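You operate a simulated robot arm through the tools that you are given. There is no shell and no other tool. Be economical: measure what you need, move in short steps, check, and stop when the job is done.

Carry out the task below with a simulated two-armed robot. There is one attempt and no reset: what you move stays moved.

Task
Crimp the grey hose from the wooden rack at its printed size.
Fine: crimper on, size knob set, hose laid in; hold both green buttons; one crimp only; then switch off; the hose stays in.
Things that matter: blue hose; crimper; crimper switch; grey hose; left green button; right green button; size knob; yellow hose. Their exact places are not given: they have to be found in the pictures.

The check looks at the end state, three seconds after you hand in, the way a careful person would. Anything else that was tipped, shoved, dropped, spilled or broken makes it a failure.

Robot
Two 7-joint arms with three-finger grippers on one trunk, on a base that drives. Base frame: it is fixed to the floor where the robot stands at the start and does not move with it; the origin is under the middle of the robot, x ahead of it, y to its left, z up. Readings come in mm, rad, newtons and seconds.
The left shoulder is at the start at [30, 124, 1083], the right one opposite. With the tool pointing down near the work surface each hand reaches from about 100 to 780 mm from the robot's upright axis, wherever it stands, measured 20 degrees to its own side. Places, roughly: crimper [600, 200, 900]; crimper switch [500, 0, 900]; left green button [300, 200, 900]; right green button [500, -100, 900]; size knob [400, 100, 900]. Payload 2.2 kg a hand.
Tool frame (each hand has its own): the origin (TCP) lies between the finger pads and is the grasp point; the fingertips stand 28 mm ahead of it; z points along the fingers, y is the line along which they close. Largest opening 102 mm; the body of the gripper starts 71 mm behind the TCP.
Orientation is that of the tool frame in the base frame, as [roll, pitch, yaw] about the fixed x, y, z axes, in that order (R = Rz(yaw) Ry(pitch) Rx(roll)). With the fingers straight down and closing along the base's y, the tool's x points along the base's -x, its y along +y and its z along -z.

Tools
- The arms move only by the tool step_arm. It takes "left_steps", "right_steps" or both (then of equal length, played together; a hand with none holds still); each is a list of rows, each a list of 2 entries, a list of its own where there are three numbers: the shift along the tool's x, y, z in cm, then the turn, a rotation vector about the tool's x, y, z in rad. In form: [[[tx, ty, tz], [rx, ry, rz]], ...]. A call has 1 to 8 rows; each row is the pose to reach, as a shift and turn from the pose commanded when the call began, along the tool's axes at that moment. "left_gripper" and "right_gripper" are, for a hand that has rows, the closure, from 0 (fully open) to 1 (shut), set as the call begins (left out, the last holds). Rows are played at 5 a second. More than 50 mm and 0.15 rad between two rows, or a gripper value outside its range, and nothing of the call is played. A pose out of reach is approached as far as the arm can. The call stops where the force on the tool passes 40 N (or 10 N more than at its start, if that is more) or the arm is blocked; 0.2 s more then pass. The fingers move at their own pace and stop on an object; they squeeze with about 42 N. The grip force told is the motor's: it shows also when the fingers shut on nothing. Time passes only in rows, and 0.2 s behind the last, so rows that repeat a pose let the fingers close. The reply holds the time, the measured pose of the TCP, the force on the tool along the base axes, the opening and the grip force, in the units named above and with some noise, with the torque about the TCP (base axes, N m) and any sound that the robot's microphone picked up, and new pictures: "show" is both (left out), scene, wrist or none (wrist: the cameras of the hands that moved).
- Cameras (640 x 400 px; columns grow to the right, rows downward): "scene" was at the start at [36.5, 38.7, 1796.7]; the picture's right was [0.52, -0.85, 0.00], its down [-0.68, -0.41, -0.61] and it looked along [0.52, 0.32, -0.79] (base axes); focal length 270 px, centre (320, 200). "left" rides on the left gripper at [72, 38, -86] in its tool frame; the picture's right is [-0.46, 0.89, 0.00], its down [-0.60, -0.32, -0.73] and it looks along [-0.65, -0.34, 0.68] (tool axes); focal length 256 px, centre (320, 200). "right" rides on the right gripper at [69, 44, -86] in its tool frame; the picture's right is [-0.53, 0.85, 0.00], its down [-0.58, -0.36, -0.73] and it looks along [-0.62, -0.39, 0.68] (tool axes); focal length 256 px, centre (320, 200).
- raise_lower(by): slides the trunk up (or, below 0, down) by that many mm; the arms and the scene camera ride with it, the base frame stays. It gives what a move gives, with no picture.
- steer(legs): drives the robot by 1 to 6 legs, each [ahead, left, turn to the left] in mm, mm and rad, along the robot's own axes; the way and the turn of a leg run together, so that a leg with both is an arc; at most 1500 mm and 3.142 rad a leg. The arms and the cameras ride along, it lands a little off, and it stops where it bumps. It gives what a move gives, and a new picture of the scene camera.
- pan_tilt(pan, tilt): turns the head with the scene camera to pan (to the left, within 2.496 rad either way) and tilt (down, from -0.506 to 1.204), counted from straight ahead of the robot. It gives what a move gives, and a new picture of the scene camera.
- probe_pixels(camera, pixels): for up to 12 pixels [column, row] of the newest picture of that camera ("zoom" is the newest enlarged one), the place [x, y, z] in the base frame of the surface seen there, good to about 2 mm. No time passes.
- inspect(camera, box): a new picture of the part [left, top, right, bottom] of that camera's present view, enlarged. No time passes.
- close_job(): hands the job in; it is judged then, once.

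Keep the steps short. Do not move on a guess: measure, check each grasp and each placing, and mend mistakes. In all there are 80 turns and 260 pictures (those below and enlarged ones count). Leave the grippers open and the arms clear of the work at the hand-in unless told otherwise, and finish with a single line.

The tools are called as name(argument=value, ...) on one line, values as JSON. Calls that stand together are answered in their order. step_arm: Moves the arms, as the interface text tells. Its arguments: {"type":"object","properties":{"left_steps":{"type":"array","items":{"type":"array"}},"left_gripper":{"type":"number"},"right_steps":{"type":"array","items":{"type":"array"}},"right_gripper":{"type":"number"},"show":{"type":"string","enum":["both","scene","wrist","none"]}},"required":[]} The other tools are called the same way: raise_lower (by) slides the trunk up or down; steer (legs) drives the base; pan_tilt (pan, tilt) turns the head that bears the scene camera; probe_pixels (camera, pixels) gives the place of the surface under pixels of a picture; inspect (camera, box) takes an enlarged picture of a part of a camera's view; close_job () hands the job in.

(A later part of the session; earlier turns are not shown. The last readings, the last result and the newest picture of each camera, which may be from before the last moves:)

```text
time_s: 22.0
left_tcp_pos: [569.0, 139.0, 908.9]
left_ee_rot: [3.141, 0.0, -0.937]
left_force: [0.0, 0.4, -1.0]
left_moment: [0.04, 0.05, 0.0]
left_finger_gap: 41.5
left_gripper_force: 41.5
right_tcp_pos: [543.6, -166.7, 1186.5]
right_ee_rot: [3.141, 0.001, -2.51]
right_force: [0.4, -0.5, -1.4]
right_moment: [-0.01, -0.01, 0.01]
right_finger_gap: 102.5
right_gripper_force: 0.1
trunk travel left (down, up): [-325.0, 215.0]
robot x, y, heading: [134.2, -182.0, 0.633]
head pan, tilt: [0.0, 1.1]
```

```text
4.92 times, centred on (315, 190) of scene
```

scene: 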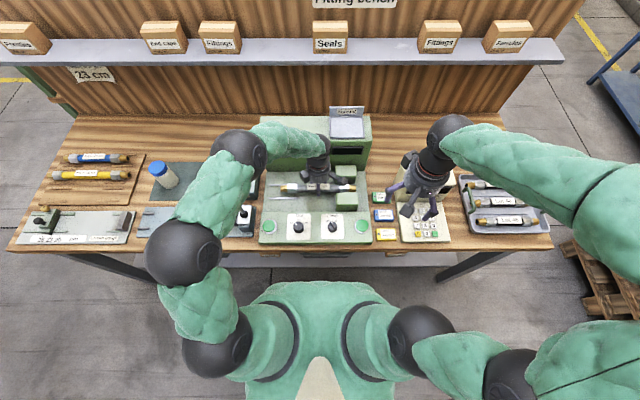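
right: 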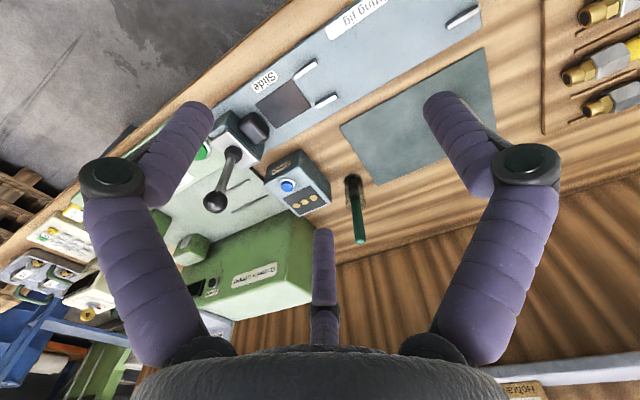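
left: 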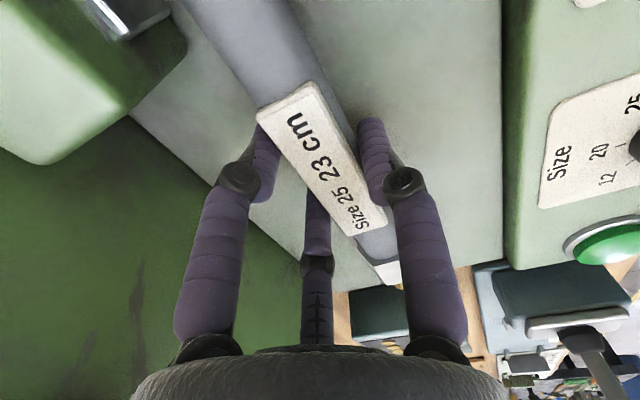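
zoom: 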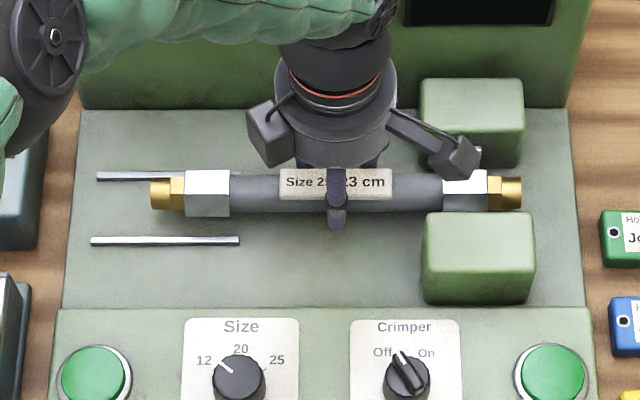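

The hose is between the dies and rails. I'll lower 11 mm gently.

step_arm(left_steps=[[[0, 0, 0.3], [0, 0, 0]], [[0, 0, 0.6], [0, 0, 0]], [[0, 0, 0.8], [0, 0, 0]], [[0, 0, 1.0], [0, 0, 0]], [[0, 0, 1.1], [0, 0, 0]], [[0, 0, 1.1], [0, 0, 0]]], show="none")

inspect(camera="scene", box=[250, 150, 380, 230])

```text
time_s: 23.4
left_tcp_pos: [568.9, 139.6, 896.7]
left_ee_rot: [-3.14, 0.0, -0.936]
left_force: [0.4, -0.5, 1.4]
left_moment: [0.0, 0.03, -0.01]
left_finger_gap: 41.6
left_gripper_force: 42.0
right_tcp_pos: [543.3, -165.0, 1186.9]
right_ee_rot: [3.141, 0.001, -2.511]
right_force: [-0.8, 0.0, 0.9]
right_moment: [0.01, -0.02, 0.0]
right_finger_gap: 101.9
right_gripper_force: 0.0
trunk travel left (down, up): [-325.0, 215.0]
robot x, y, heading: [131.6, -184.0, 0.63]
head pan, tilt: [0.0, 1.1]
```

```text
4.92 times, centred on (315, 190) of scene
```

zoom: 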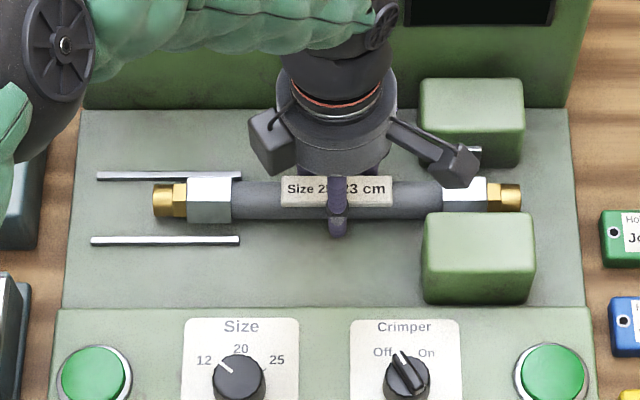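

Hose is practically on the bed (contact felt). I'll open the fingers.

step_arm(left_steps=[[[0, 0, 0.05], [0, 0, 0]], [[0, 0, 0.05], [0, 0, 0]], [[0, 0, 0.05], [0, 0, 0]], [[0, 0, 0.05], [0, 0, 0]]], left_gripper=0.2, show="wrist")

inspect(camera="scene", box=[250, 150, 380, 230])

```text
time_s: 24.4
left_tcp_pos: [569.5, 139.6, 895.7]
left_ee_rot: [-3.14, -0.001, -0.938]
left_force: [-0.5, 0.2, -0.7]
left_moment: [0.03, 0.0, -0.02]
left_finger_gap: 81.7
left_gripper_force: 0.0
right_tcp_pos: [543.9, -165.3, 1186.2]
right_ee_rot: [-3.141, 0.002, -2.511]
right_force: [0.5, 0.0, -0.5]
right_moment: [0.04, 0.04, 0.02]
right_finger_gap: 101.9
right_gripper_force: 0.0
trunk travel left (down, up): [-325.0, 215.0]
robot x, y, heading: [135.6, -184.0, 0.633]
head pan, tilt: [0.0, 1.1]
```

left: 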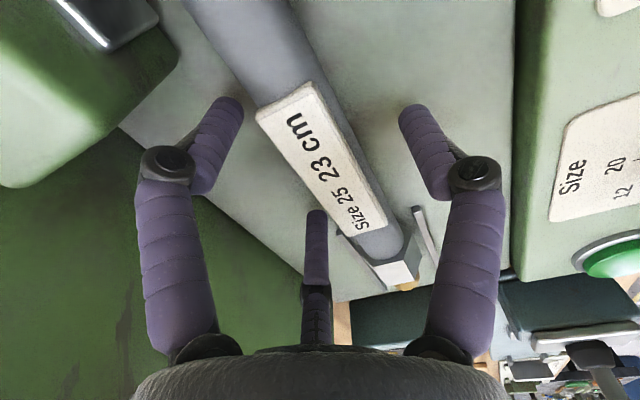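

```text
4.92 times, centred on (315, 190) of scene
```

zoom: 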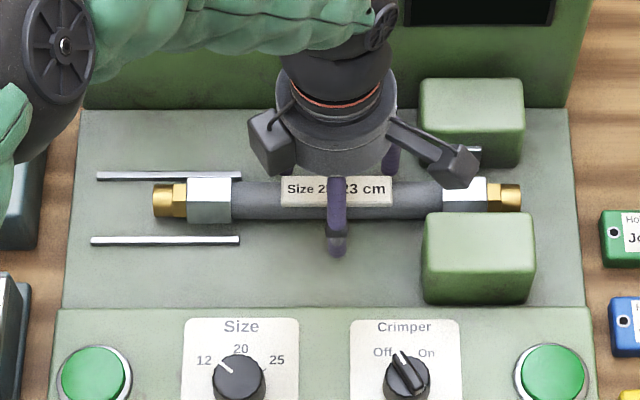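

Hose is laid in and freed. I'll raise the left hand straight up.

step_arm(left_steps=[[[0, 0, -2], [0, 0, 0]], [[0, 0, -5], [0, 0, 0]], [[0, 0, -9], [0, 0, 0]], [[0, 0, -13], [0, 0, 0]], [[-4, 1, -14], [0, 0, 0]], [[-7, 4, -14], [0, 0, 0]], [[-9, 8.5, -14], [0, 0, 0]], [[-9, 12.5, -14], [0, 0, 0]]], show="both")

inspect(camera="scene", box=[250, 150, 380, 230])

```text
time_s: 26.2
left_tcp_pos: [413.6, 137.9, 1036.7]
left_ee_rot: [-3.141, 0.001, -0.938]
left_force: [-0.4, -0.2, 0.2]
left_moment: [0.05, 0.0, -0.02]
left_finger_gap: 81.7
left_gripper_force: 0.0
right_tcp_pos: [543.3, -166.6, 1187.0]
right_ee_rot: [-3.14, 0.001, -2.509]
right_force: [-0.2, 0.4, 0.1]
right_moment: [0.03, -0.03, 0.04]
right_finger_gap: 101.9
right_gripper_force: 0.1
trunk travel left (down, up): [-325.0, 215.0]
robot x, y, heading: [135.3, -181.5, 0.627]
head pan, tilt: [0.0, 1.1]
```

scene: 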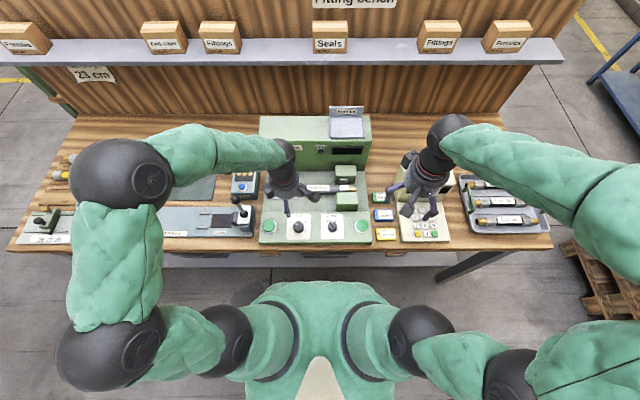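
left: 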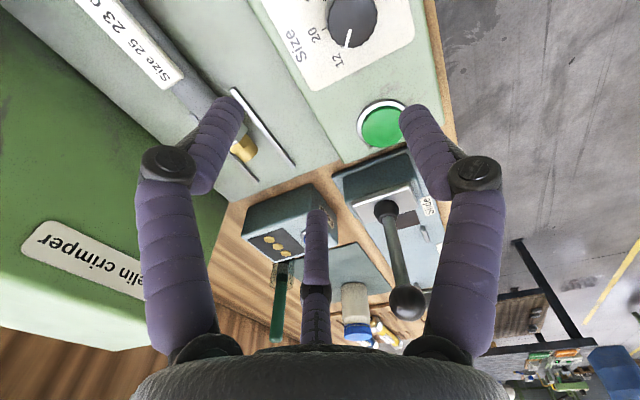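

```text
4.92 times, centred on (315, 190) of scene
```

zoom: 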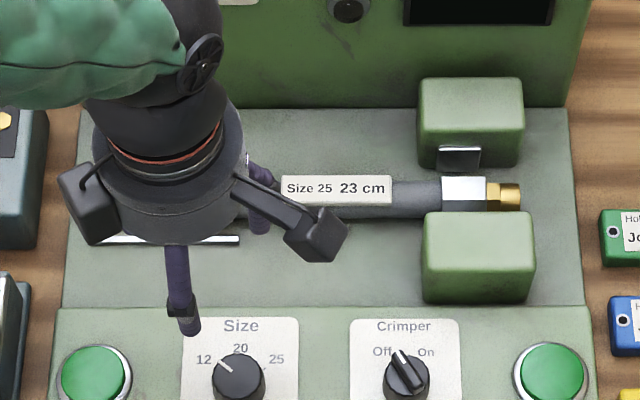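

The nut sits squarely in front of the jaw plate. Now I'll measure the dial and the switch.

inspect(camera="scene", box=[280, 205, 350, 249])

probe_pixels(camera="scene", pixels=[[298, 223], [298, 226], [298, 229], [294, 226], [302, 226], [298, 234], [332, 224], [332, 227], [334, 230], [332, 238], [269, 226], [361, 225]])

probe_pixels(camera="zoom", pixels=[[100, 120], [540, 100]])

```text
9.09 times, centred on (315, 227) of scene
```

zoom: 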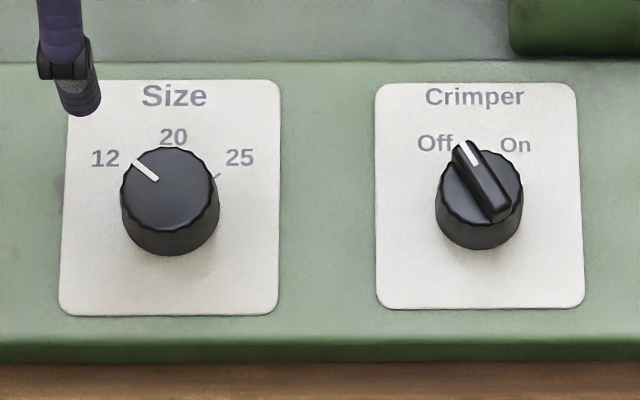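

```text
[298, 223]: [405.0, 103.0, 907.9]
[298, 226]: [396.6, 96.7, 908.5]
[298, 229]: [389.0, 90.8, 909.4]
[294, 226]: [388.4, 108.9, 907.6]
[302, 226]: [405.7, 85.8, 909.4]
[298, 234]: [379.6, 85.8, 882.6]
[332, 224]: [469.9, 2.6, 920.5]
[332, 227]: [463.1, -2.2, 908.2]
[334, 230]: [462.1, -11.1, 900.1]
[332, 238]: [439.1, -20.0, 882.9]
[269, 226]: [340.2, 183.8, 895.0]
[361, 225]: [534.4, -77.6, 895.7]
```

```text
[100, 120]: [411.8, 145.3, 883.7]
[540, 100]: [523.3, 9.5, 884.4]
```

The dial is centred at about (397.5, 96), ~39 mm in diameter, 883–908 high; the pointer must turn ~90° clockwise. I'll move the left hand over it.

step_arm(left_steps=[[[1.2, 1.9, 1], [0, 0, 0]], [[2.43, 3.77, 3], [0, 0, 0]], [[2.43, 3.77, 6], [0, 0, 0]], [[2.43, 3.77, 8.5], [0, 0, 0]], [[2.43, 3.77, 8.5], [0, 0, 0]]], left_gripper=0.2, show="wrist")

inspect(camera="scene", box=[250, 190, 350, 250])

```text
time_s: 27.4
left_tcp_pos: [399.2, 96.9, 951.9]
left_ee_rot: [-3.141, 0.001, -0.939]
left_force: [0.2, 0.7, 0.5]
left_moment: [-0.05, 0.0, 0.0]
left_finger_gap: 81.8
left_gripper_force: 0.0
right_tcp_pos: [544.9, -165.3, 1187.1]
right_ee_rot: [3.142, 0.0, -2.512]
right_force: [0.0, 0.0, -0.6]
right_moment: [0.02, -0.02, -0.04]
right_finger_gap: 101.9
right_gripper_force: 0.1
trunk travel left (down, up): [-325.0, 215.0]
robot x, y, heading: [135.8, -188.9, 0.629]
head pan, tilt: [0.0, 1.1]
```

left: 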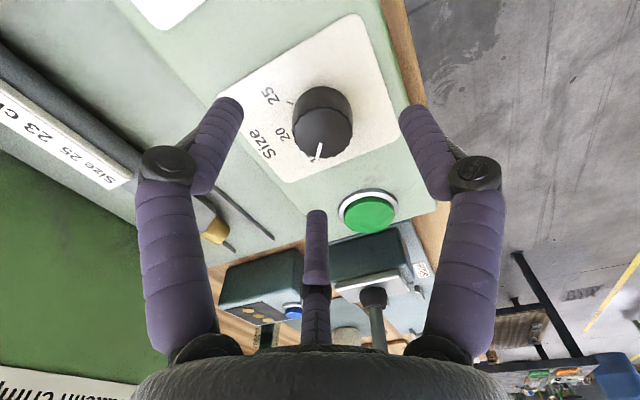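

```text
6.40 times, centred on (300, 220) of scene
```

zoom: 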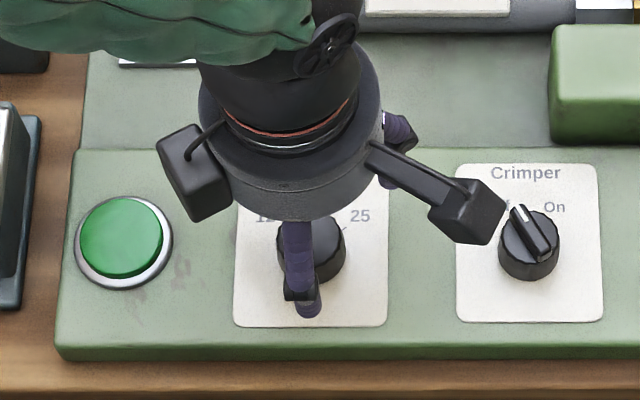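

The dial is centred between the jaws (image centre ≈ (322,132) as predicted). I'll lower 35 mm.

step_arm(left_steps=[[[-0.1, 0, 1.5], [0, 0, 0]], [[-0.1, 0, 3], [0, 0, 0]], [[-0.1, 0, 3.5], [0, 0, 0]], [[-0.1, 0, 3.5], [0, 0, 0]]], show="none")

step_arm(left_steps=[[[0, 0, 0], [0, 0, 0]], [[0, 0, 0], [0, 0, 0]], [[0, 0, 0], [0, 0, 0]], [[0, 0, 0], [0, 0, 0]]], left_gripper=1, show="wrist")

```text
time_s: 28.4
left_tcp_pos: [399.2, 97.4, 915.0]
left_ee_rot: [3.141, 0.001, -0.938]
left_force: [-0.2, 0.4, 0.3]
left_moment: [0.03, 0.01, 0.0]
left_finger_gap: 81.4
left_gripper_force: 0.1
right_tcp_pos: [543.2, -167.4, 1186.2]
right_ee_rot: [3.141, 0.001, -2.51]
right_force: [1.1, 0.7, 0.4]
right_moment: [-0.01, -0.02, -0.01]
right_finger_gap: 101.9
right_gripper_force: 0.1
trunk travel left (down, up): [-325.0, 215.0]
robot x, y, heading: [134.0, -183.1, 0.63]
head pan, tilt: [0.0, 1.1]
```

```text
time_s: 29.4
left_tcp_pos: [398.2, 98.3, 917.3]
left_ee_rot: [-3.14, -0.001, -0.938]
left_force: [-6.1, 10.6, 12.4]
left_moment: [0.45, 0.61, -0.01]
left_finger_gap: 38.2
left_gripper_force: 45.6
right_tcp_pos: [543.1, -165.5, 1187.2]
right_ee_rot: [3.141, 0.0, -2.511]
right_force: [-0.2, 0.0, -0.8]
right_moment: [0.01, 0.01, 0.0]
right_finger_gap: 102.3
right_gripper_force: 0.0
trunk travel left (down, up): [-325.0, 215.0]
robot x, y, heading: [136.1, -182.3, 0.633]
head pan, tilt: [0.0, 1.1]
```

left: 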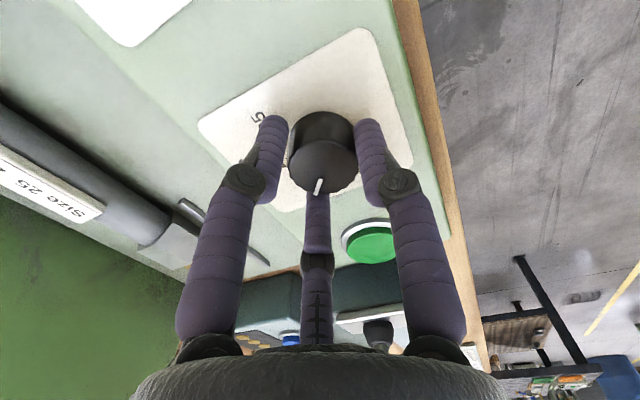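

Gripped (gap 38). There's ~12 N sideways, so I'll ease 2 mm and start turning clockwise.

step_arm(left_steps=[[[-0.2, 0, 0], [0, 0, 0]], [[-0.2, 0, 0], [0, 0, 0.12]], [[-0.2, 0, 0], [0, 0, 0.25]], [[-0.2, 0, 0], [0, 0, 0.38]], [[-0.2, 0, 0], [0, 0, 0.5]], [[-0.2, 0, 0], [0, 0, 0.6]], [[-0.2, 0, 0], [0, 0, 0.6]]], show="wrist")

inspect(camera="scene", box=[275, 205, 325, 245])

```text
time_s: 31.0
left_tcp_pos: [396.7, 98.2, 917.4]
left_ee_rot: [-3.139, 0.0, -1.539]
left_force: [-1.9, 3.7, 18.8]
left_moment: [0.31, 0.18, 0.01]
left_finger_gap: 37.1
left_gripper_force: 44.6
right_tcp_pos: [542.6, -167.5, 1187.2]
right_ee_rot: [3.141, 0.0, -2.511]
right_force: [-0.5, 0.0, 0.3]
right_moment: [-0.03, 0.01, 0.05]
right_finger_gap: 102.0
right_gripper_force: 0.1
trunk travel left (down, up): [-325.0, 215.0]
robot x, y, heading: [131.9, -188.1, 0.63]
head pan, tilt: [0.0, 1.1]
```

left: 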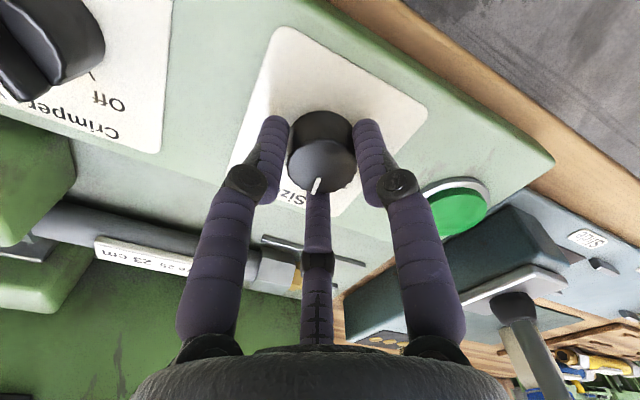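

```text
10.00 times, centred on (300, 225) of scene
```

zoom: 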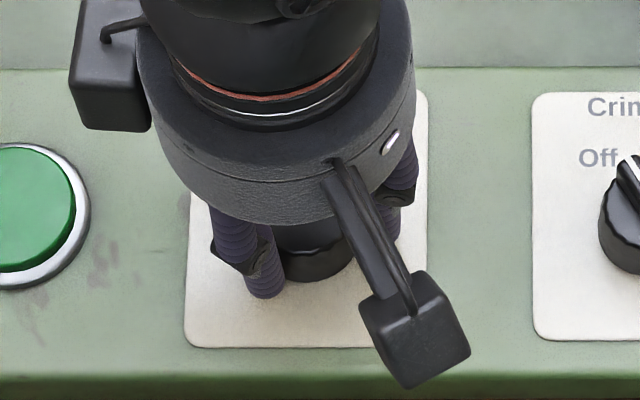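

The dial turns with the hand (pointer fixed in the wrist picture). I'll continue by 0.97 rad.

step_arm(left_steps=[[[0, 0, 0], [0, 0, 0.13]], [[0, 0, 0], [0, 0, 0.26]], [[0, 0, 0], [0, 0, 0.39]], [[0, 0, 0], [0, 0, 0.52]], [[0, 0, 0], [0, 0, 0.65]], [[0, 0, 0], [0, 0, 0.78]], [[0, 0, 0], [0, 0, 0.88]], [[0, 0, 0], [0, 0, 0.97]]], show="wrist")

```text
time_s: 32.8
left_tcp_pos: [395.3, 99.2, 917.2]
left_ee_rot: [-3.141, 0.0, -2.51]
left_force: [-9.3, 13.4, 20.0]
left_moment: [0.7, 0.32, -0.01]
left_finger_gap: 36.7
left_gripper_force: 44.9
right_tcp_pos: [542.5, -166.4, 1186.7]
right_ee_rot: [-3.139, -0.001, -2.511]
right_force: [-0.4, -0.5, -0.2]
right_moment: [-0.01, 0.01, -0.01]
right_finger_gap: 102.2
right_gripper_force: 0.1
trunk travel left (down, up): [-325.0, 215.0]
robot x, y, heading: [132.1, -183.4, 0.633]
head pan, tilt: [0.0, 1.1]
```

left: 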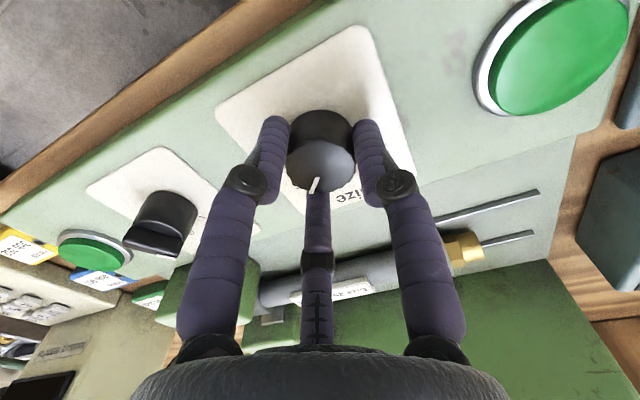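

Now I'll release and raise to check the pointer.

step_arm(left_steps=[[[0, 0, 0], [0, 0, 0]], [[0, 0, 0], [0, 0, 0]], [[0, 0, -2.5], [0, 0, 0]], [[0, 0, -6], [0, 0, 0]], [[0, 3, -8], [0, 0, 0]], [[0, 7, -9], [0, 0, 0]], [[0, 11, -9], [0, 0, 0]]], left_gripper=0.2, show="wrist")

inspect(camera="scene", box=[275, 205, 350, 250])

```text
time_s: 34.4
left_tcp_pos: [331.2, 188.1, 1004.1]
left_ee_rot: [-3.142, 0.0, -2.51]
left_force: [-0.9, 0.4, 0.0]
left_moment: [-0.05, -0.01, 0.04]
left_finger_gap: 81.5
left_gripper_force: 0.0
right_tcp_pos: [543.7, -165.5, 1187.1]
right_ee_rot: [-3.14, 0.001, -2.513]
right_force: [-0.3, 0.5, 0.5]
right_moment: [0.0, -0.05, 0.01]
right_finger_gap: 102.3
right_gripper_force: 0.1
trunk travel left (down, up): [-325.0, 215.0]
robot x, y, heading: [133.4, -186.8, 0.63]
head pan, tilt: [0.0, 1.1]
```

left: 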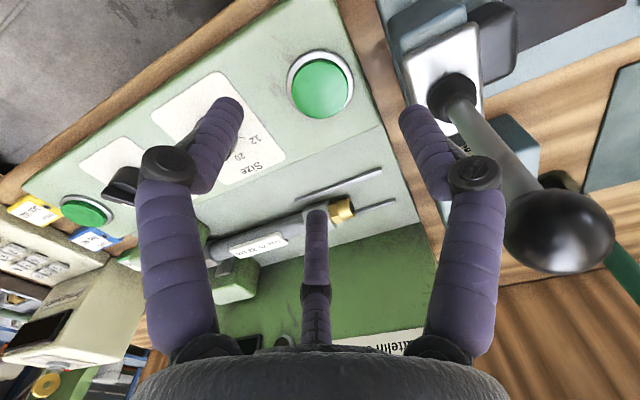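

```text
8.53 times, centred on (312, 228) of scene
```

zoom: 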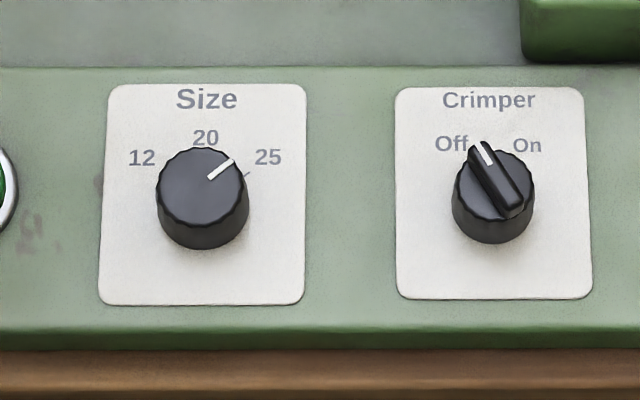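

The dial now points at 25. Next the switch: I'll measure it precisely, and check the Slide lever ball near the left hand.

probe_pixels(camera="zoom", pixels=[[400, 250], [588, 250], [492, 275], [492, 90], [484, 160], [496, 180], [505, 200], [460, 190], [528, 190], [493, 235], [104, 250], [302, 250]])

probe_pixels(camera="left", pixels=[[560, 230], [520, 200], [320, 88]])

inspect(camera="scene", box=[317, 215, 347, 240])

```text
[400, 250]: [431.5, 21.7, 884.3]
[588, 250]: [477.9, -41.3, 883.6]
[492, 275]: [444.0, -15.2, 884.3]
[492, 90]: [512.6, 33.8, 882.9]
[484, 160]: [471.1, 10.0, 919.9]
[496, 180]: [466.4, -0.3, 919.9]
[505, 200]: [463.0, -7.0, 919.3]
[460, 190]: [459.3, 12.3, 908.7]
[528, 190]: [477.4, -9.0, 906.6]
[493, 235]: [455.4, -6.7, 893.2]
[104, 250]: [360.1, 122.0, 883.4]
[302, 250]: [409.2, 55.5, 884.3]
```

```text
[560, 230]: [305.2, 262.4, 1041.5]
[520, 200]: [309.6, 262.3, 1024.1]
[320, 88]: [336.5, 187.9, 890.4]
```

```text
16.00 times, centred on (332, 228) of scene
```

zoom: 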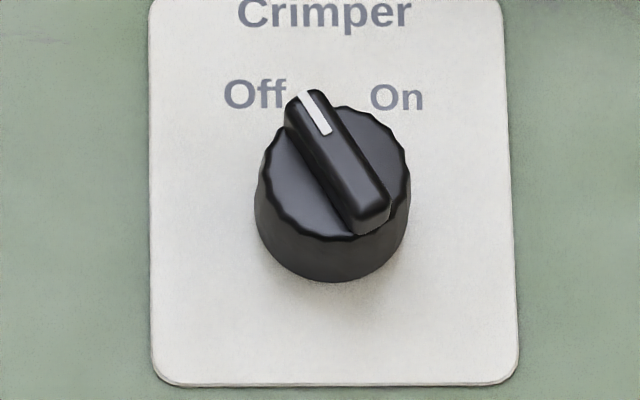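

Lever ball is ~75 mm from the left hand, so I leave that hand still. The switch is at (468, 0.5), skirt ~35 mm wide, 883–907, bar ~30° left (Off). I'll bring the right hand above it, pre-turned −0.524 so the jaws miss the bar.

step_arm(right_steps=[[[-0.7, 3.6, 0], [0, 0, -0.13]], [[-1.4, 7.2, 1], [0, 0, -0.26]], [[-2.1, 10.8, 3], [0, 0, -0.39]], [[-2.9, 14.4, 6], [0, 0, -0.524]], [[-3.67, 17.9, 9], [0, 0, -0.524]], [[-3.67, 17.9, 13.5], [0, 0, -0.524]], [[-3.67, 17.9, 18], [0, 0, -0.524]], [[-3.67, 17.9, 22], [0, 0, -0.524]]], right_gripper=0.2, show="both")

```text
time_s: 36.2
left_tcp_pos: [333.3, 186.4, 1004.6]
left_ee_rot: [-3.14, -0.001, -2.508]
left_force: [0.0, -0.8, 0.5]
left_moment: [-0.03, 0.03, 0.0]
left_finger_gap: 81.5
left_gripper_force: 0.1
right_tcp_pos: [468.6, 1.7, 965.5]
right_ee_rot: [3.14, 0.001, -1.987]
right_force: [-0.5, 0.8, -0.1]
right_moment: [-0.02, 0.0, 0.01]
right_finger_gap: 81.5
right_gripper_force: 0.1
trunk travel left (down, up): [-325.0, 215.0]
robot x, y, heading: [138.5, -186.3, 0.632]
head pan, tilt: [0.0, 1.1]
```

scene: 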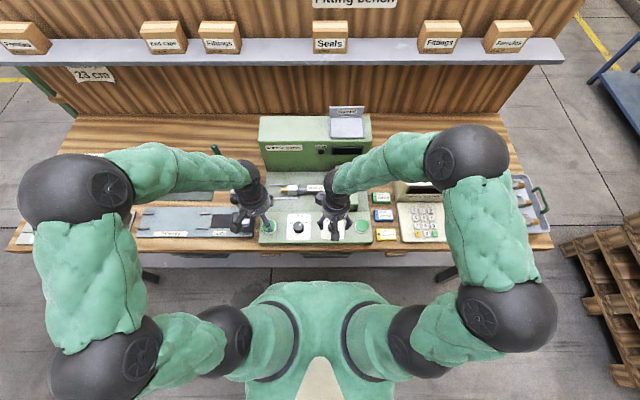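
right: 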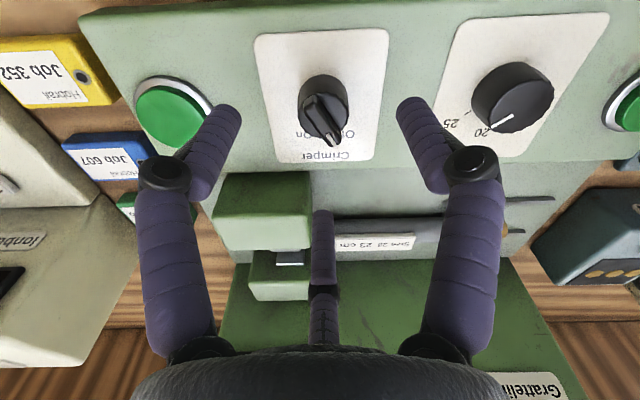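

Bar is centred between the jaws. I'll lower 49 mm and check.

step_arm(right_steps=[[[0, 0, 2], [0, 0, 0]], [[0, 0, 3.5], [0, 0, 0]], [[0, 0, 4.5], [0, 0, 0]], [[0, 0, 4.9], [0, 0, 0]], [[0, 0, 4.9], [0, 0, 0]]], show="wrist")

inspect(camera="scene", box=[300, 195, 380, 245])

```text
time_s: 37.4
left_tcp_pos: [331.6, 186.8, 1005.1]
left_ee_rot: [3.141, 0.0, -2.507]
left_force: [-0.1, -0.1, 0.7]
left_moment: [0.01, -0.02, -0.02]
left_finger_gap: 81.5
left_gripper_force: 0.0
right_tcp_pos: [467.6, 0.9, 917.5]
right_ee_rot: [3.141, 0.001, -1.986]
right_force: [-0.2, 0.0, -0.6]
right_moment: [-0.02, 0.0, 0.01]
right_finger_gap: 81.6
right_gripper_force: 0.1
trunk travel left (down, up): [-325.0, 215.0]
robot x, y, heading: [135.9, -185.2, 0.628]
head pan, tilt: [0.0, 1.1]
```

right: 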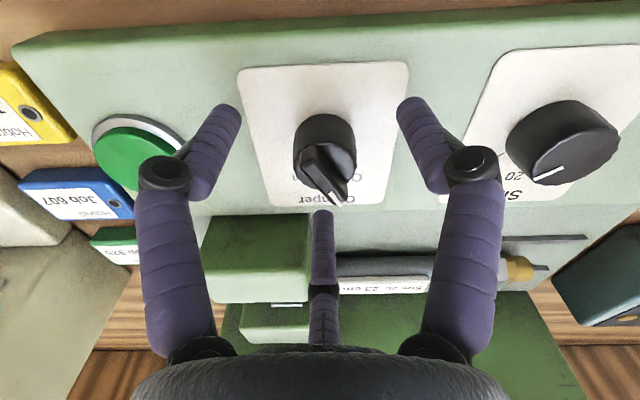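

```text
8.00 times, centred on (340, 220) of scene
```

zoom: 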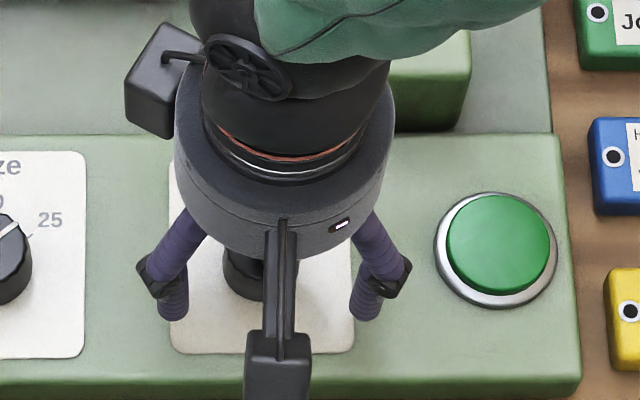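

Jaws are around the skirt at the right height. Closing on it.

step_arm(right_steps=[[[0, 0, 0], [0, 0, 0]], [[0, 0, 0], [0, 0, 0]], [[0, 0, 0], [0, 0, 0]], [[0, 0, 0], [0, 0, 0]]], right_gripper=1, show="wrist")

```text
time_s: 38.4
left_tcp_pos: [331.2, 187.7, 1004.8]
left_ee_rot: [3.14, 0.001, -2.508]
left_force: [0.0, -0.6, -0.2]
left_moment: [0.02, -0.02, -0.01]
left_finger_gap: 81.6
left_gripper_force: 0.1
right_tcp_pos: [467.5, 2.2, 917.6]
right_ee_rot: [-3.141, 0.003, -1.987]
right_force: [-6.1, 5.0, 4.0]
right_moment: [0.43, 0.21, 0.06]
right_finger_gap: 33.9
right_gripper_force: 45.2
trunk travel left (down, up): [-325.0, 215.0]
robot x, y, heading: [133.9, -183.3, 0.626]
head pan, tilt: [0.0, 1.1]
```

right: 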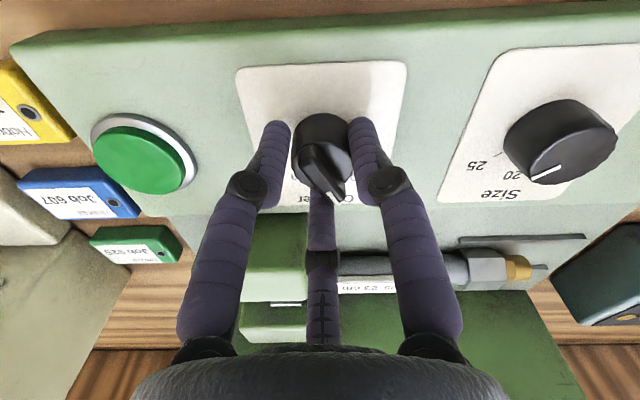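

Gripped (gap 34). Now turning clockwise 1.05 rad towards On.

step_arm(right_steps=[[[0, 0, 0], [0, 0, 0.14]], [[0, 0, 0], [0, 0, 0.28]], [[0, 0, 0], [0, 0, 0.42]], [[0, 0, 0], [0, 0, 0.56]], [[0, 0, 0], [0, 0, 0.7]], [[0, 0, 0], [0, 0, 0.84]], [[0, 0, 0], [0, 0, 0.95]], [[0, 0, 0], [0, 0, 1.05]]], show="wrist")

inspect(camera="scene", box=[240, 110, 380, 240])

```text
time_s: 40.2
left_tcp_pos: [330.9, 189.1, 1005.3]
left_ee_rot: [-3.14, 0.001, -2.508]
left_force: [0.0, -0.2, -0.2]
left_moment: [-0.02, 0.04, 0.02]
left_finger_gap: 81.7
left_gripper_force: 0.0
right_tcp_pos: [467.4, 3.1, 918.2]
right_ee_rot: [3.137, 0.004, -3.039]
right_force: [-14.3, 24.8, 5.8]
right_moment: [0.59, 0.31, 0.59]
right_finger_gap: 32.7
right_gripper_force: 44.5
trunk travel left (down, up): [-325.0, 215.0]
robot x, y, heading: [136.9, -186.7, 0.635]
head pan, tilt: [0.0, 1.1]
```

right: 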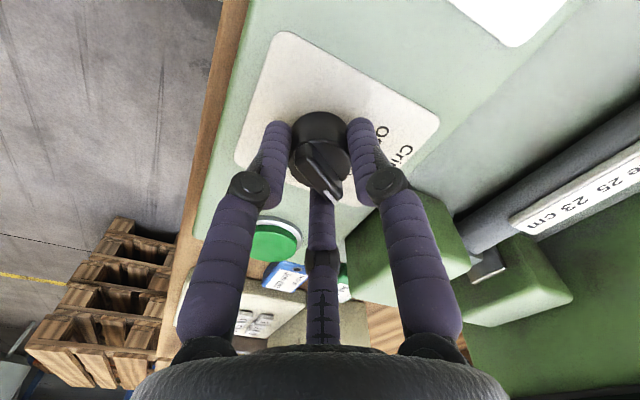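

```text
3.08 times, centred on (310, 175) of scene
```

zoom: 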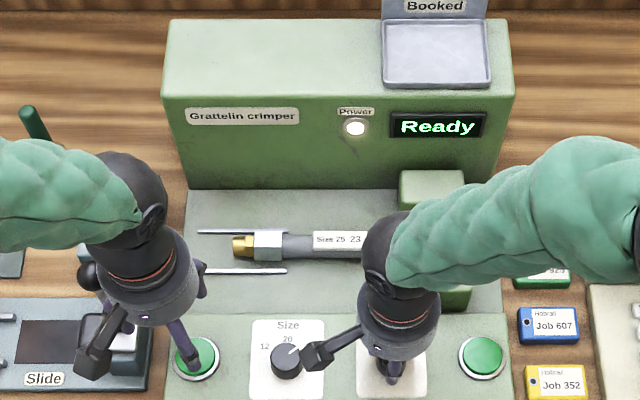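

Power lamp is lit and display says "Ready". I'll release the switch and raise the right hand, moving it above the right button; the left hand shuts its fingers and shifts over the left button.

step_arm(right_steps=[[[0, 0, 0], [0, 0, 0]], [[0, 0, 0], [0, 0, 0]], [[0, 0, -2.5], [0, 0, 0]], [[0, 0, -6], [0, 0, 0]], [[-1.5, -2.5, -8], [0, 0, -0.13]], [[-3, -4.8, -8], [0, 0, -0.26]], [[-4.5, -7, -8], [0, 0, -0.39]], [[-5.85, -8.64, -8], [0, 0, -0.52]]], left_steps=[[[0, 0, 0], [0, 0, 0]], [[-0.46, -0.5, 0], [0, 0, 0.07]], [[-0.46, -1.2, 0], [0, 0, 0.14]], [[-0.46, -1.2, 0], [0, 0, 0.27]], [[-0.46, -1.2, 0], [0, 0, 0.27]], [[-0.46, -1.2, 0], [0, 0, 0.27]], [[-0.46, -1.2, 0], [0, 0, 0.27]], [[-0.46, -1.2, 0], [0, 0, 0.27]]], right_gripper=0.2, left_gripper=1, show="both")

inspect(camera="scene", box=[240, 110, 380, 240])

```text
time_s: 42.0
left_tcp_pos: [342.8, 180.6, 1006.4]
left_ee_rot: [3.14, -0.001, -2.779]
left_force: [-0.1, -0.7, 0.6]
left_moment: [-0.03, -0.01, 0.02]
left_finger_gap: 1.9
left_gripper_force: 31.6
right_tcp_pos: [534.6, -80.7, 997.6]
right_ee_rot: [-3.141, -0.001, -2.516]
right_force: [0.3, 0.5, 0.1]
right_moment: [0.0, 0.0, 0.0]
right_finger_gap: 81.6
right_gripper_force: 0.1
trunk travel left (down, up): [-325.0, 215.0]
robot x, y, heading: [136.5, -182.9, 0.632]
head pan, tilt: [0.0, 1.1]
```

scene: 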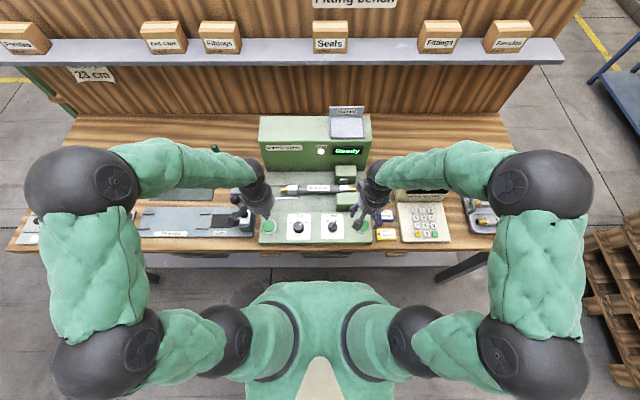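
right: 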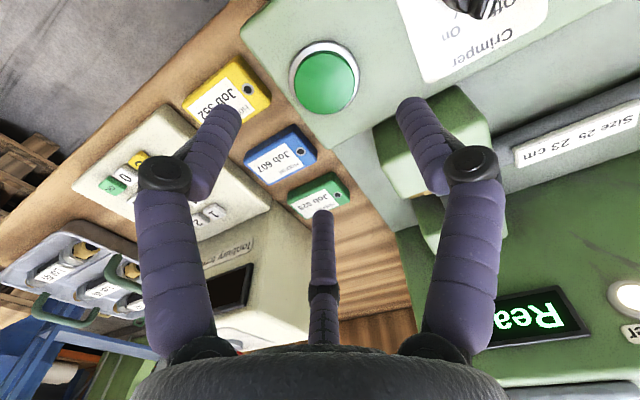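
left: 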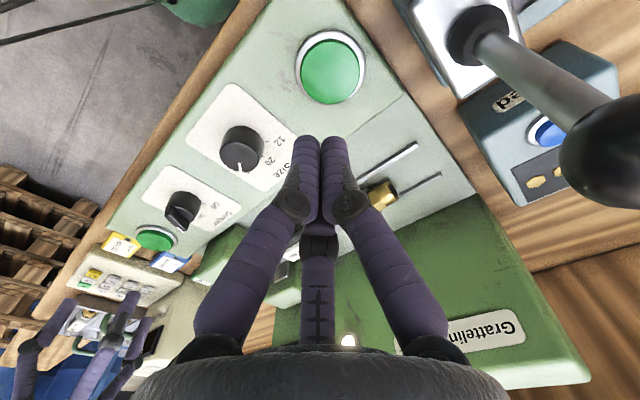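

```text
3.08 times, centred on (310, 175) of scene
```

zoom: 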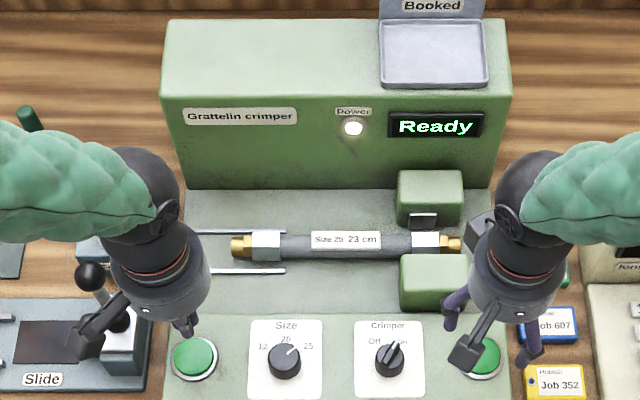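

The switch points to On, dial at 25, hose in. I'll shut the right fingers and lower both hands to about 10 mm above the buttons.

step_arm(right_steps=[[[0, 0, 0], [0, 0, 0]], [[0, 0, 0], [0, 0, 0]], [[0, -0.2, 0], [0, 0, 0]], [[0, -0.2, 2], [0, 0, 0]], [[0, -0.2, 4], [0, 0, 0]], [[0, -0.2, 6], [0, 0, 0]], [[0, -0.2, 6.4], [0, 0, 0]], [[0, -0.2, 6.4], [0, 0, 0]]], left_steps=[[[0, 0, 0], [0, 0, 0]], [[0, 0, 0], [0, 0, 0]], [[0, 0, 1], [0, 0, 0]], [[0, 0, 2.5], [0, 0, 0]], [[0, 0, 4], [0, 0, 0]], [[0, 0, 6], [0, 0, 0]], [[0, 0, 7], [0, 0, 0]], [[0, 0, 7.3], [0, 0, 0]]], right_gripper=1, show="both")

inspect(camera="scene", box=[240, 180, 380, 250])

```text
time_s: 43.8
left_tcp_pos: [342.7, 179.9, 932.2]
left_ee_rot: [-3.141, 0.001, -2.779]
left_force: [-0.1, 0.6, 0.1]
left_moment: [0.0, 0.03, -0.01]
left_finger_gap: 1.9
left_gripper_force: 31.7
right_tcp_pos: [536.5, -81.1, 932.6]
right_ee_rot: [-3.141, 0.0, -2.518]
right_force: [0.1, 0.5, -0.2]
right_moment: [-0.01, -0.04, 0.01]
right_finger_gap: 2.1
right_gripper_force: 31.5
trunk travel left (down, up): [-325.0, 215.0]
robot x, y, heading: [137.4, -183.6, 0.632]
head pan, tilt: [0.0, 1.1]
```

scene: 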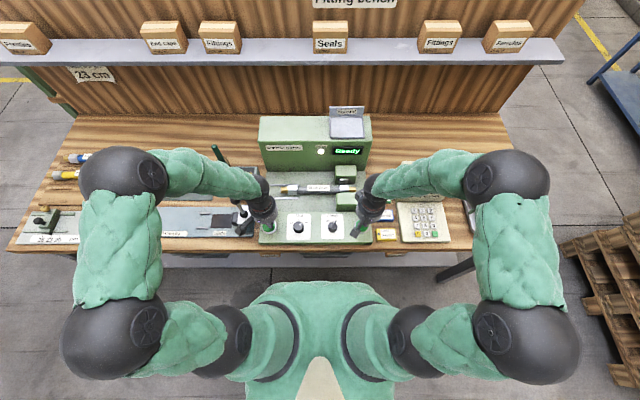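
right: 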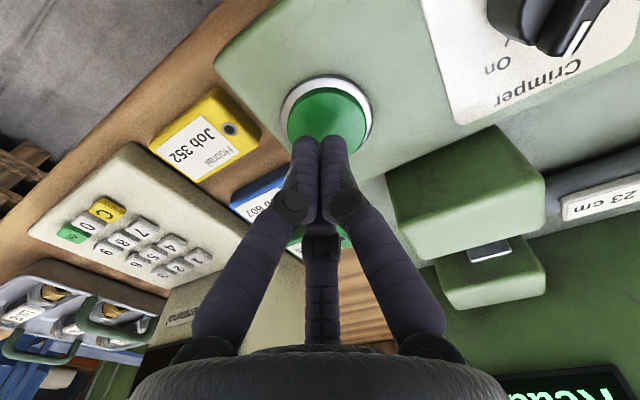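
left: 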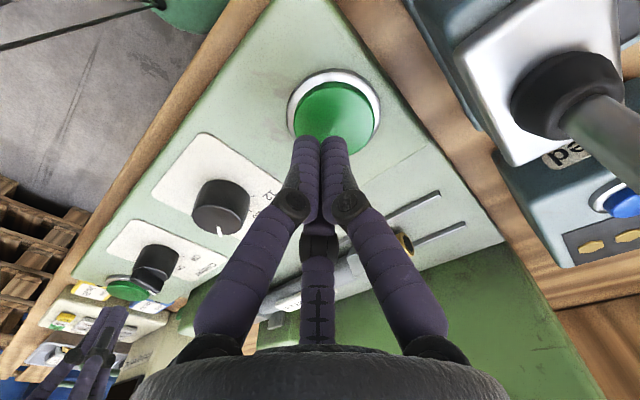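

```text
4.57 times, centred on (310, 215) of scene
```

zoom: 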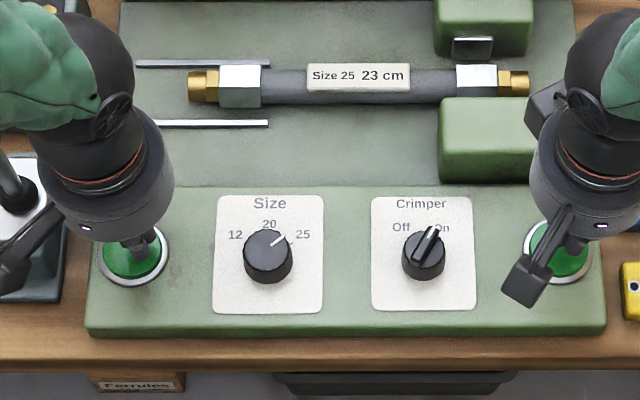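

The fingers look a bit beyond the button centres in the wrist views; I'll probe the button centres.

probe_pixels(camera="left", pixels=[[333, 100], [300, 115], [370, 115], [335, 84], [318, 150], [306, 145], [330, 140], [287, 110], [381, 110]])

probe_pixels(camera="right", pixels=[[325, 105], [292, 120], [360, 120], [326, 89], [305, 145], [335, 145], [282, 115], [372, 115]])

```text
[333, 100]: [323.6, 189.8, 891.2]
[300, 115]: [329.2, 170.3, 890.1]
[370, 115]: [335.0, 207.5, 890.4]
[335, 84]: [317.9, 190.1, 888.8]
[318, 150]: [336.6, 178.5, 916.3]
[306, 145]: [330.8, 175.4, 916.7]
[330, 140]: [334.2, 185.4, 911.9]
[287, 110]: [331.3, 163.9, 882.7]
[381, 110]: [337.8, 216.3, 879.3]
```

```text
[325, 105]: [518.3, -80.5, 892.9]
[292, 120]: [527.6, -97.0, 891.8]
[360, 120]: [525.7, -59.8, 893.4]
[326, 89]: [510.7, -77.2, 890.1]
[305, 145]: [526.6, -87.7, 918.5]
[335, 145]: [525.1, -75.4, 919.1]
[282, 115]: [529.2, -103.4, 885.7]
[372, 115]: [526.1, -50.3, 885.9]
```

Both fingertips are within ~7 mm of the button centres; I'll nudge them closer and press both together, then hold.

step_arm(right_steps=[[[0, 0.4, 0.2], [0, 0, 0]], [[0, 0.4, 0.6], [0, 0, 0]], [[0, 0.4, 1.0], [0, 0, 0]], [[0, 0.4, 1.3], [0, 0, 0]], [[0, 0.4, 1.6], [0, 0, 0]], [[0, 0.4, 1.6], [0, 0, 0]], [[0, 0.4, 1.6], [0, 0, 0]], [[0, 0.4, 1.6], [0, 0, 0]]], left_steps=[[[0, 0.3, 0.2], [0, 0, 0]], [[0, 0.3, 0.6], [0, 0, 0]], [[0, 0.3, 1.0], [0, 0, 0]], [[0, 0.3, 1.3], [0, 0, 0]], [[0, 0.3, 1.6], [0, 0, 0]], [[0, 0.3, 1.6], [0, 0, 0]], [[0, 0.3, 1.6], [0, 0, 0]], [[0, 0.3, 1.6], [0, 0, 0]]], show="scene")

inspect(camera="scene", box=[240, 110, 380, 250])

```text
time_s: 45.6
left_tcp_pos: [341.3, 183.4, 918.3]
left_ee_rot: [-3.141, 0.0, -2.778]
left_force: [-0.1, 0.3, -0.5]
left_moment: [0.03, -0.03, 0.0]
left_finger_gap: 1.8
left_gripper_force: 31.2
right_tcp_pos: [534.6, -78.5, 918.0]
right_ee_rot: [3.141, 0.0, -2.517]
right_force: [0.2, -0.3, 0.7]
right_moment: [-0.02, 0.0, 0.0]
right_finger_gap: 2.2
right_gripper_force: 31.7
trunk travel left (down, up): [-325.0, 215.0]
robot x, y, heading: [136.0, -183.7, 0.629]
head pan, tilt: [0.0, 1.1]
```

scene: 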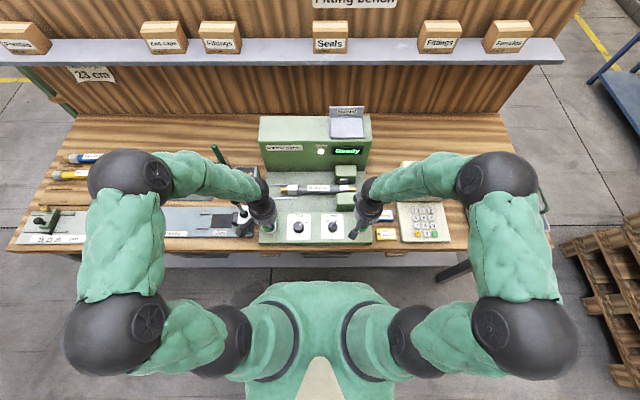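

```text
2.86 times, centred on (310, 180) of scene
```

zoom: 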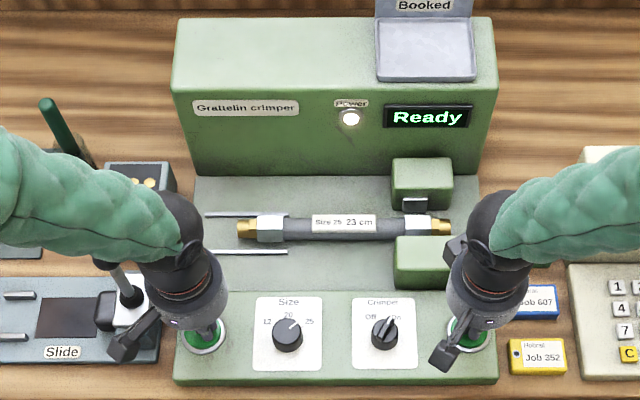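

No contact yet. I'll lower both further together in small steps.

step_arm(right_steps=[[[0, 0, 0.3], [0, 0, 0]], [[0, 0, 0.6], [0, 0, 0]], [[0, 0, 0.8], [0, 0, 0]], [[0, 0, 0.8], [0, 0, 0]]], left_steps=[[[0, 0, 0.3], [0, 0, 0]], [[0, 0, 0.6], [0, 0, 0]], [[0, 0, 0.8], [0, 0, 0]], [[0, 0, 0.8], [0, 0, 0]]], show="wrist")

inspect(camera="scene", box=[240, 110, 380, 250])

```text
time_s: 46.6
left_tcp_pos: [341.2, 184.1, 910.8]
left_ee_rot: [-3.142, 0.002, -2.779]
left_force: [3.9, -2.7, 17.2]
left_moment: [-0.08, -0.07, -0.1]
left_finger_gap: 5.8
left_gripper_force: 31.6
right_tcp_pos: [534.9, -78.2, 910.7]
right_ee_rot: [3.141, 0.003, -2.516]
right_force: [-2.7, 4.1, 17.2]
right_moment: [0.05, 0.06, -0.02]
right_finger_gap: 6.0
right_gripper_force: 31.1
trunk travel left (down, up): [-325.0, 215.0]
robot x, y, heading: [134.7, -187.4, 0.628]
head pan, tilt: [0.0, 1.1]
heard: click, click
```

right: 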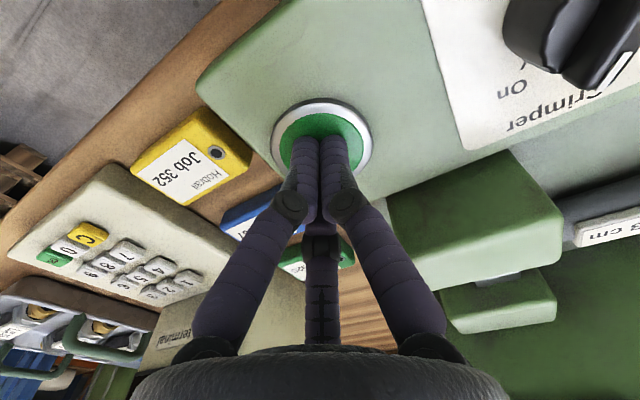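
left: 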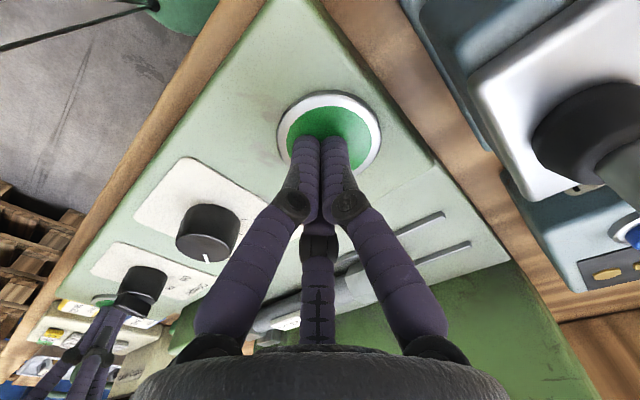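

```text
2.86 times, centred on (310, 180) of scene
```

zoom: 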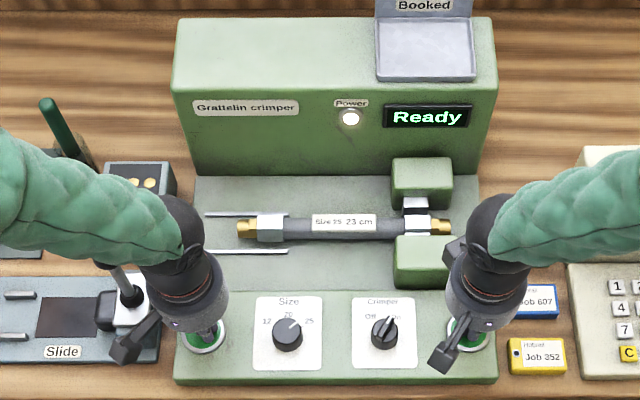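

Two clicks; both buttons pressed and the jaw is moving in. I'll keep holding.

step_arm(right_steps=[[[0, 0, 0.05], [0, 0, 0]], [[0, 0, 0.05], [0, 0, 0]], [[0, 0, 0.05], [0, 0, 0]], [[0, 0, 0.05], [0, 0, 0]], [[0, 0, 0.05], [0, 0, 0]]], left_steps=[[[0, 0, 0.05], [0, 0, 0]], [[0, 0, 0.05], [0, 0, 0]], [[0, 0, 0.05], [0, 0, 0]], [[0, 0, 0.05], [0, 0, 0]], [[0, 0, 0.05], [0, 0, 0]]], show="none")

inspect(camera="scene", box=[240, 110, 380, 250])

```text
time_s: 47.8
left_tcp_pos: [341.6, 183.9, 909.6]
left_ee_rot: [3.141, 0.003, -2.778]
left_force: [6.8, -1.7, 21.4]
left_moment: [-0.07, -0.16, 0.03]
left_finger_gap: 6.1
left_gripper_force: 32.2
right_tcp_pos: [534.7, -78.0, 910.1]
right_ee_rot: [-3.14, 0.002, -2.517]
right_force: [-0.4, 7.3, 20.1]
right_moment: [0.18, 0.02, 0.03]
right_finger_gap: 5.8
right_gripper_force: 31.6
trunk travel left (down, up): [-325.0, 215.0]
robot x, y, heading: [133.2, -182.8, 0.634]
head pan, tilt: [0.0, 1.1]
```

```text
2.86 times, centred on (310, 180) of scene
```

zoom: 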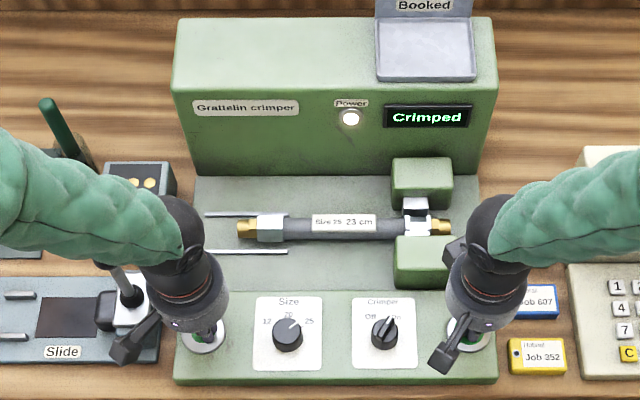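

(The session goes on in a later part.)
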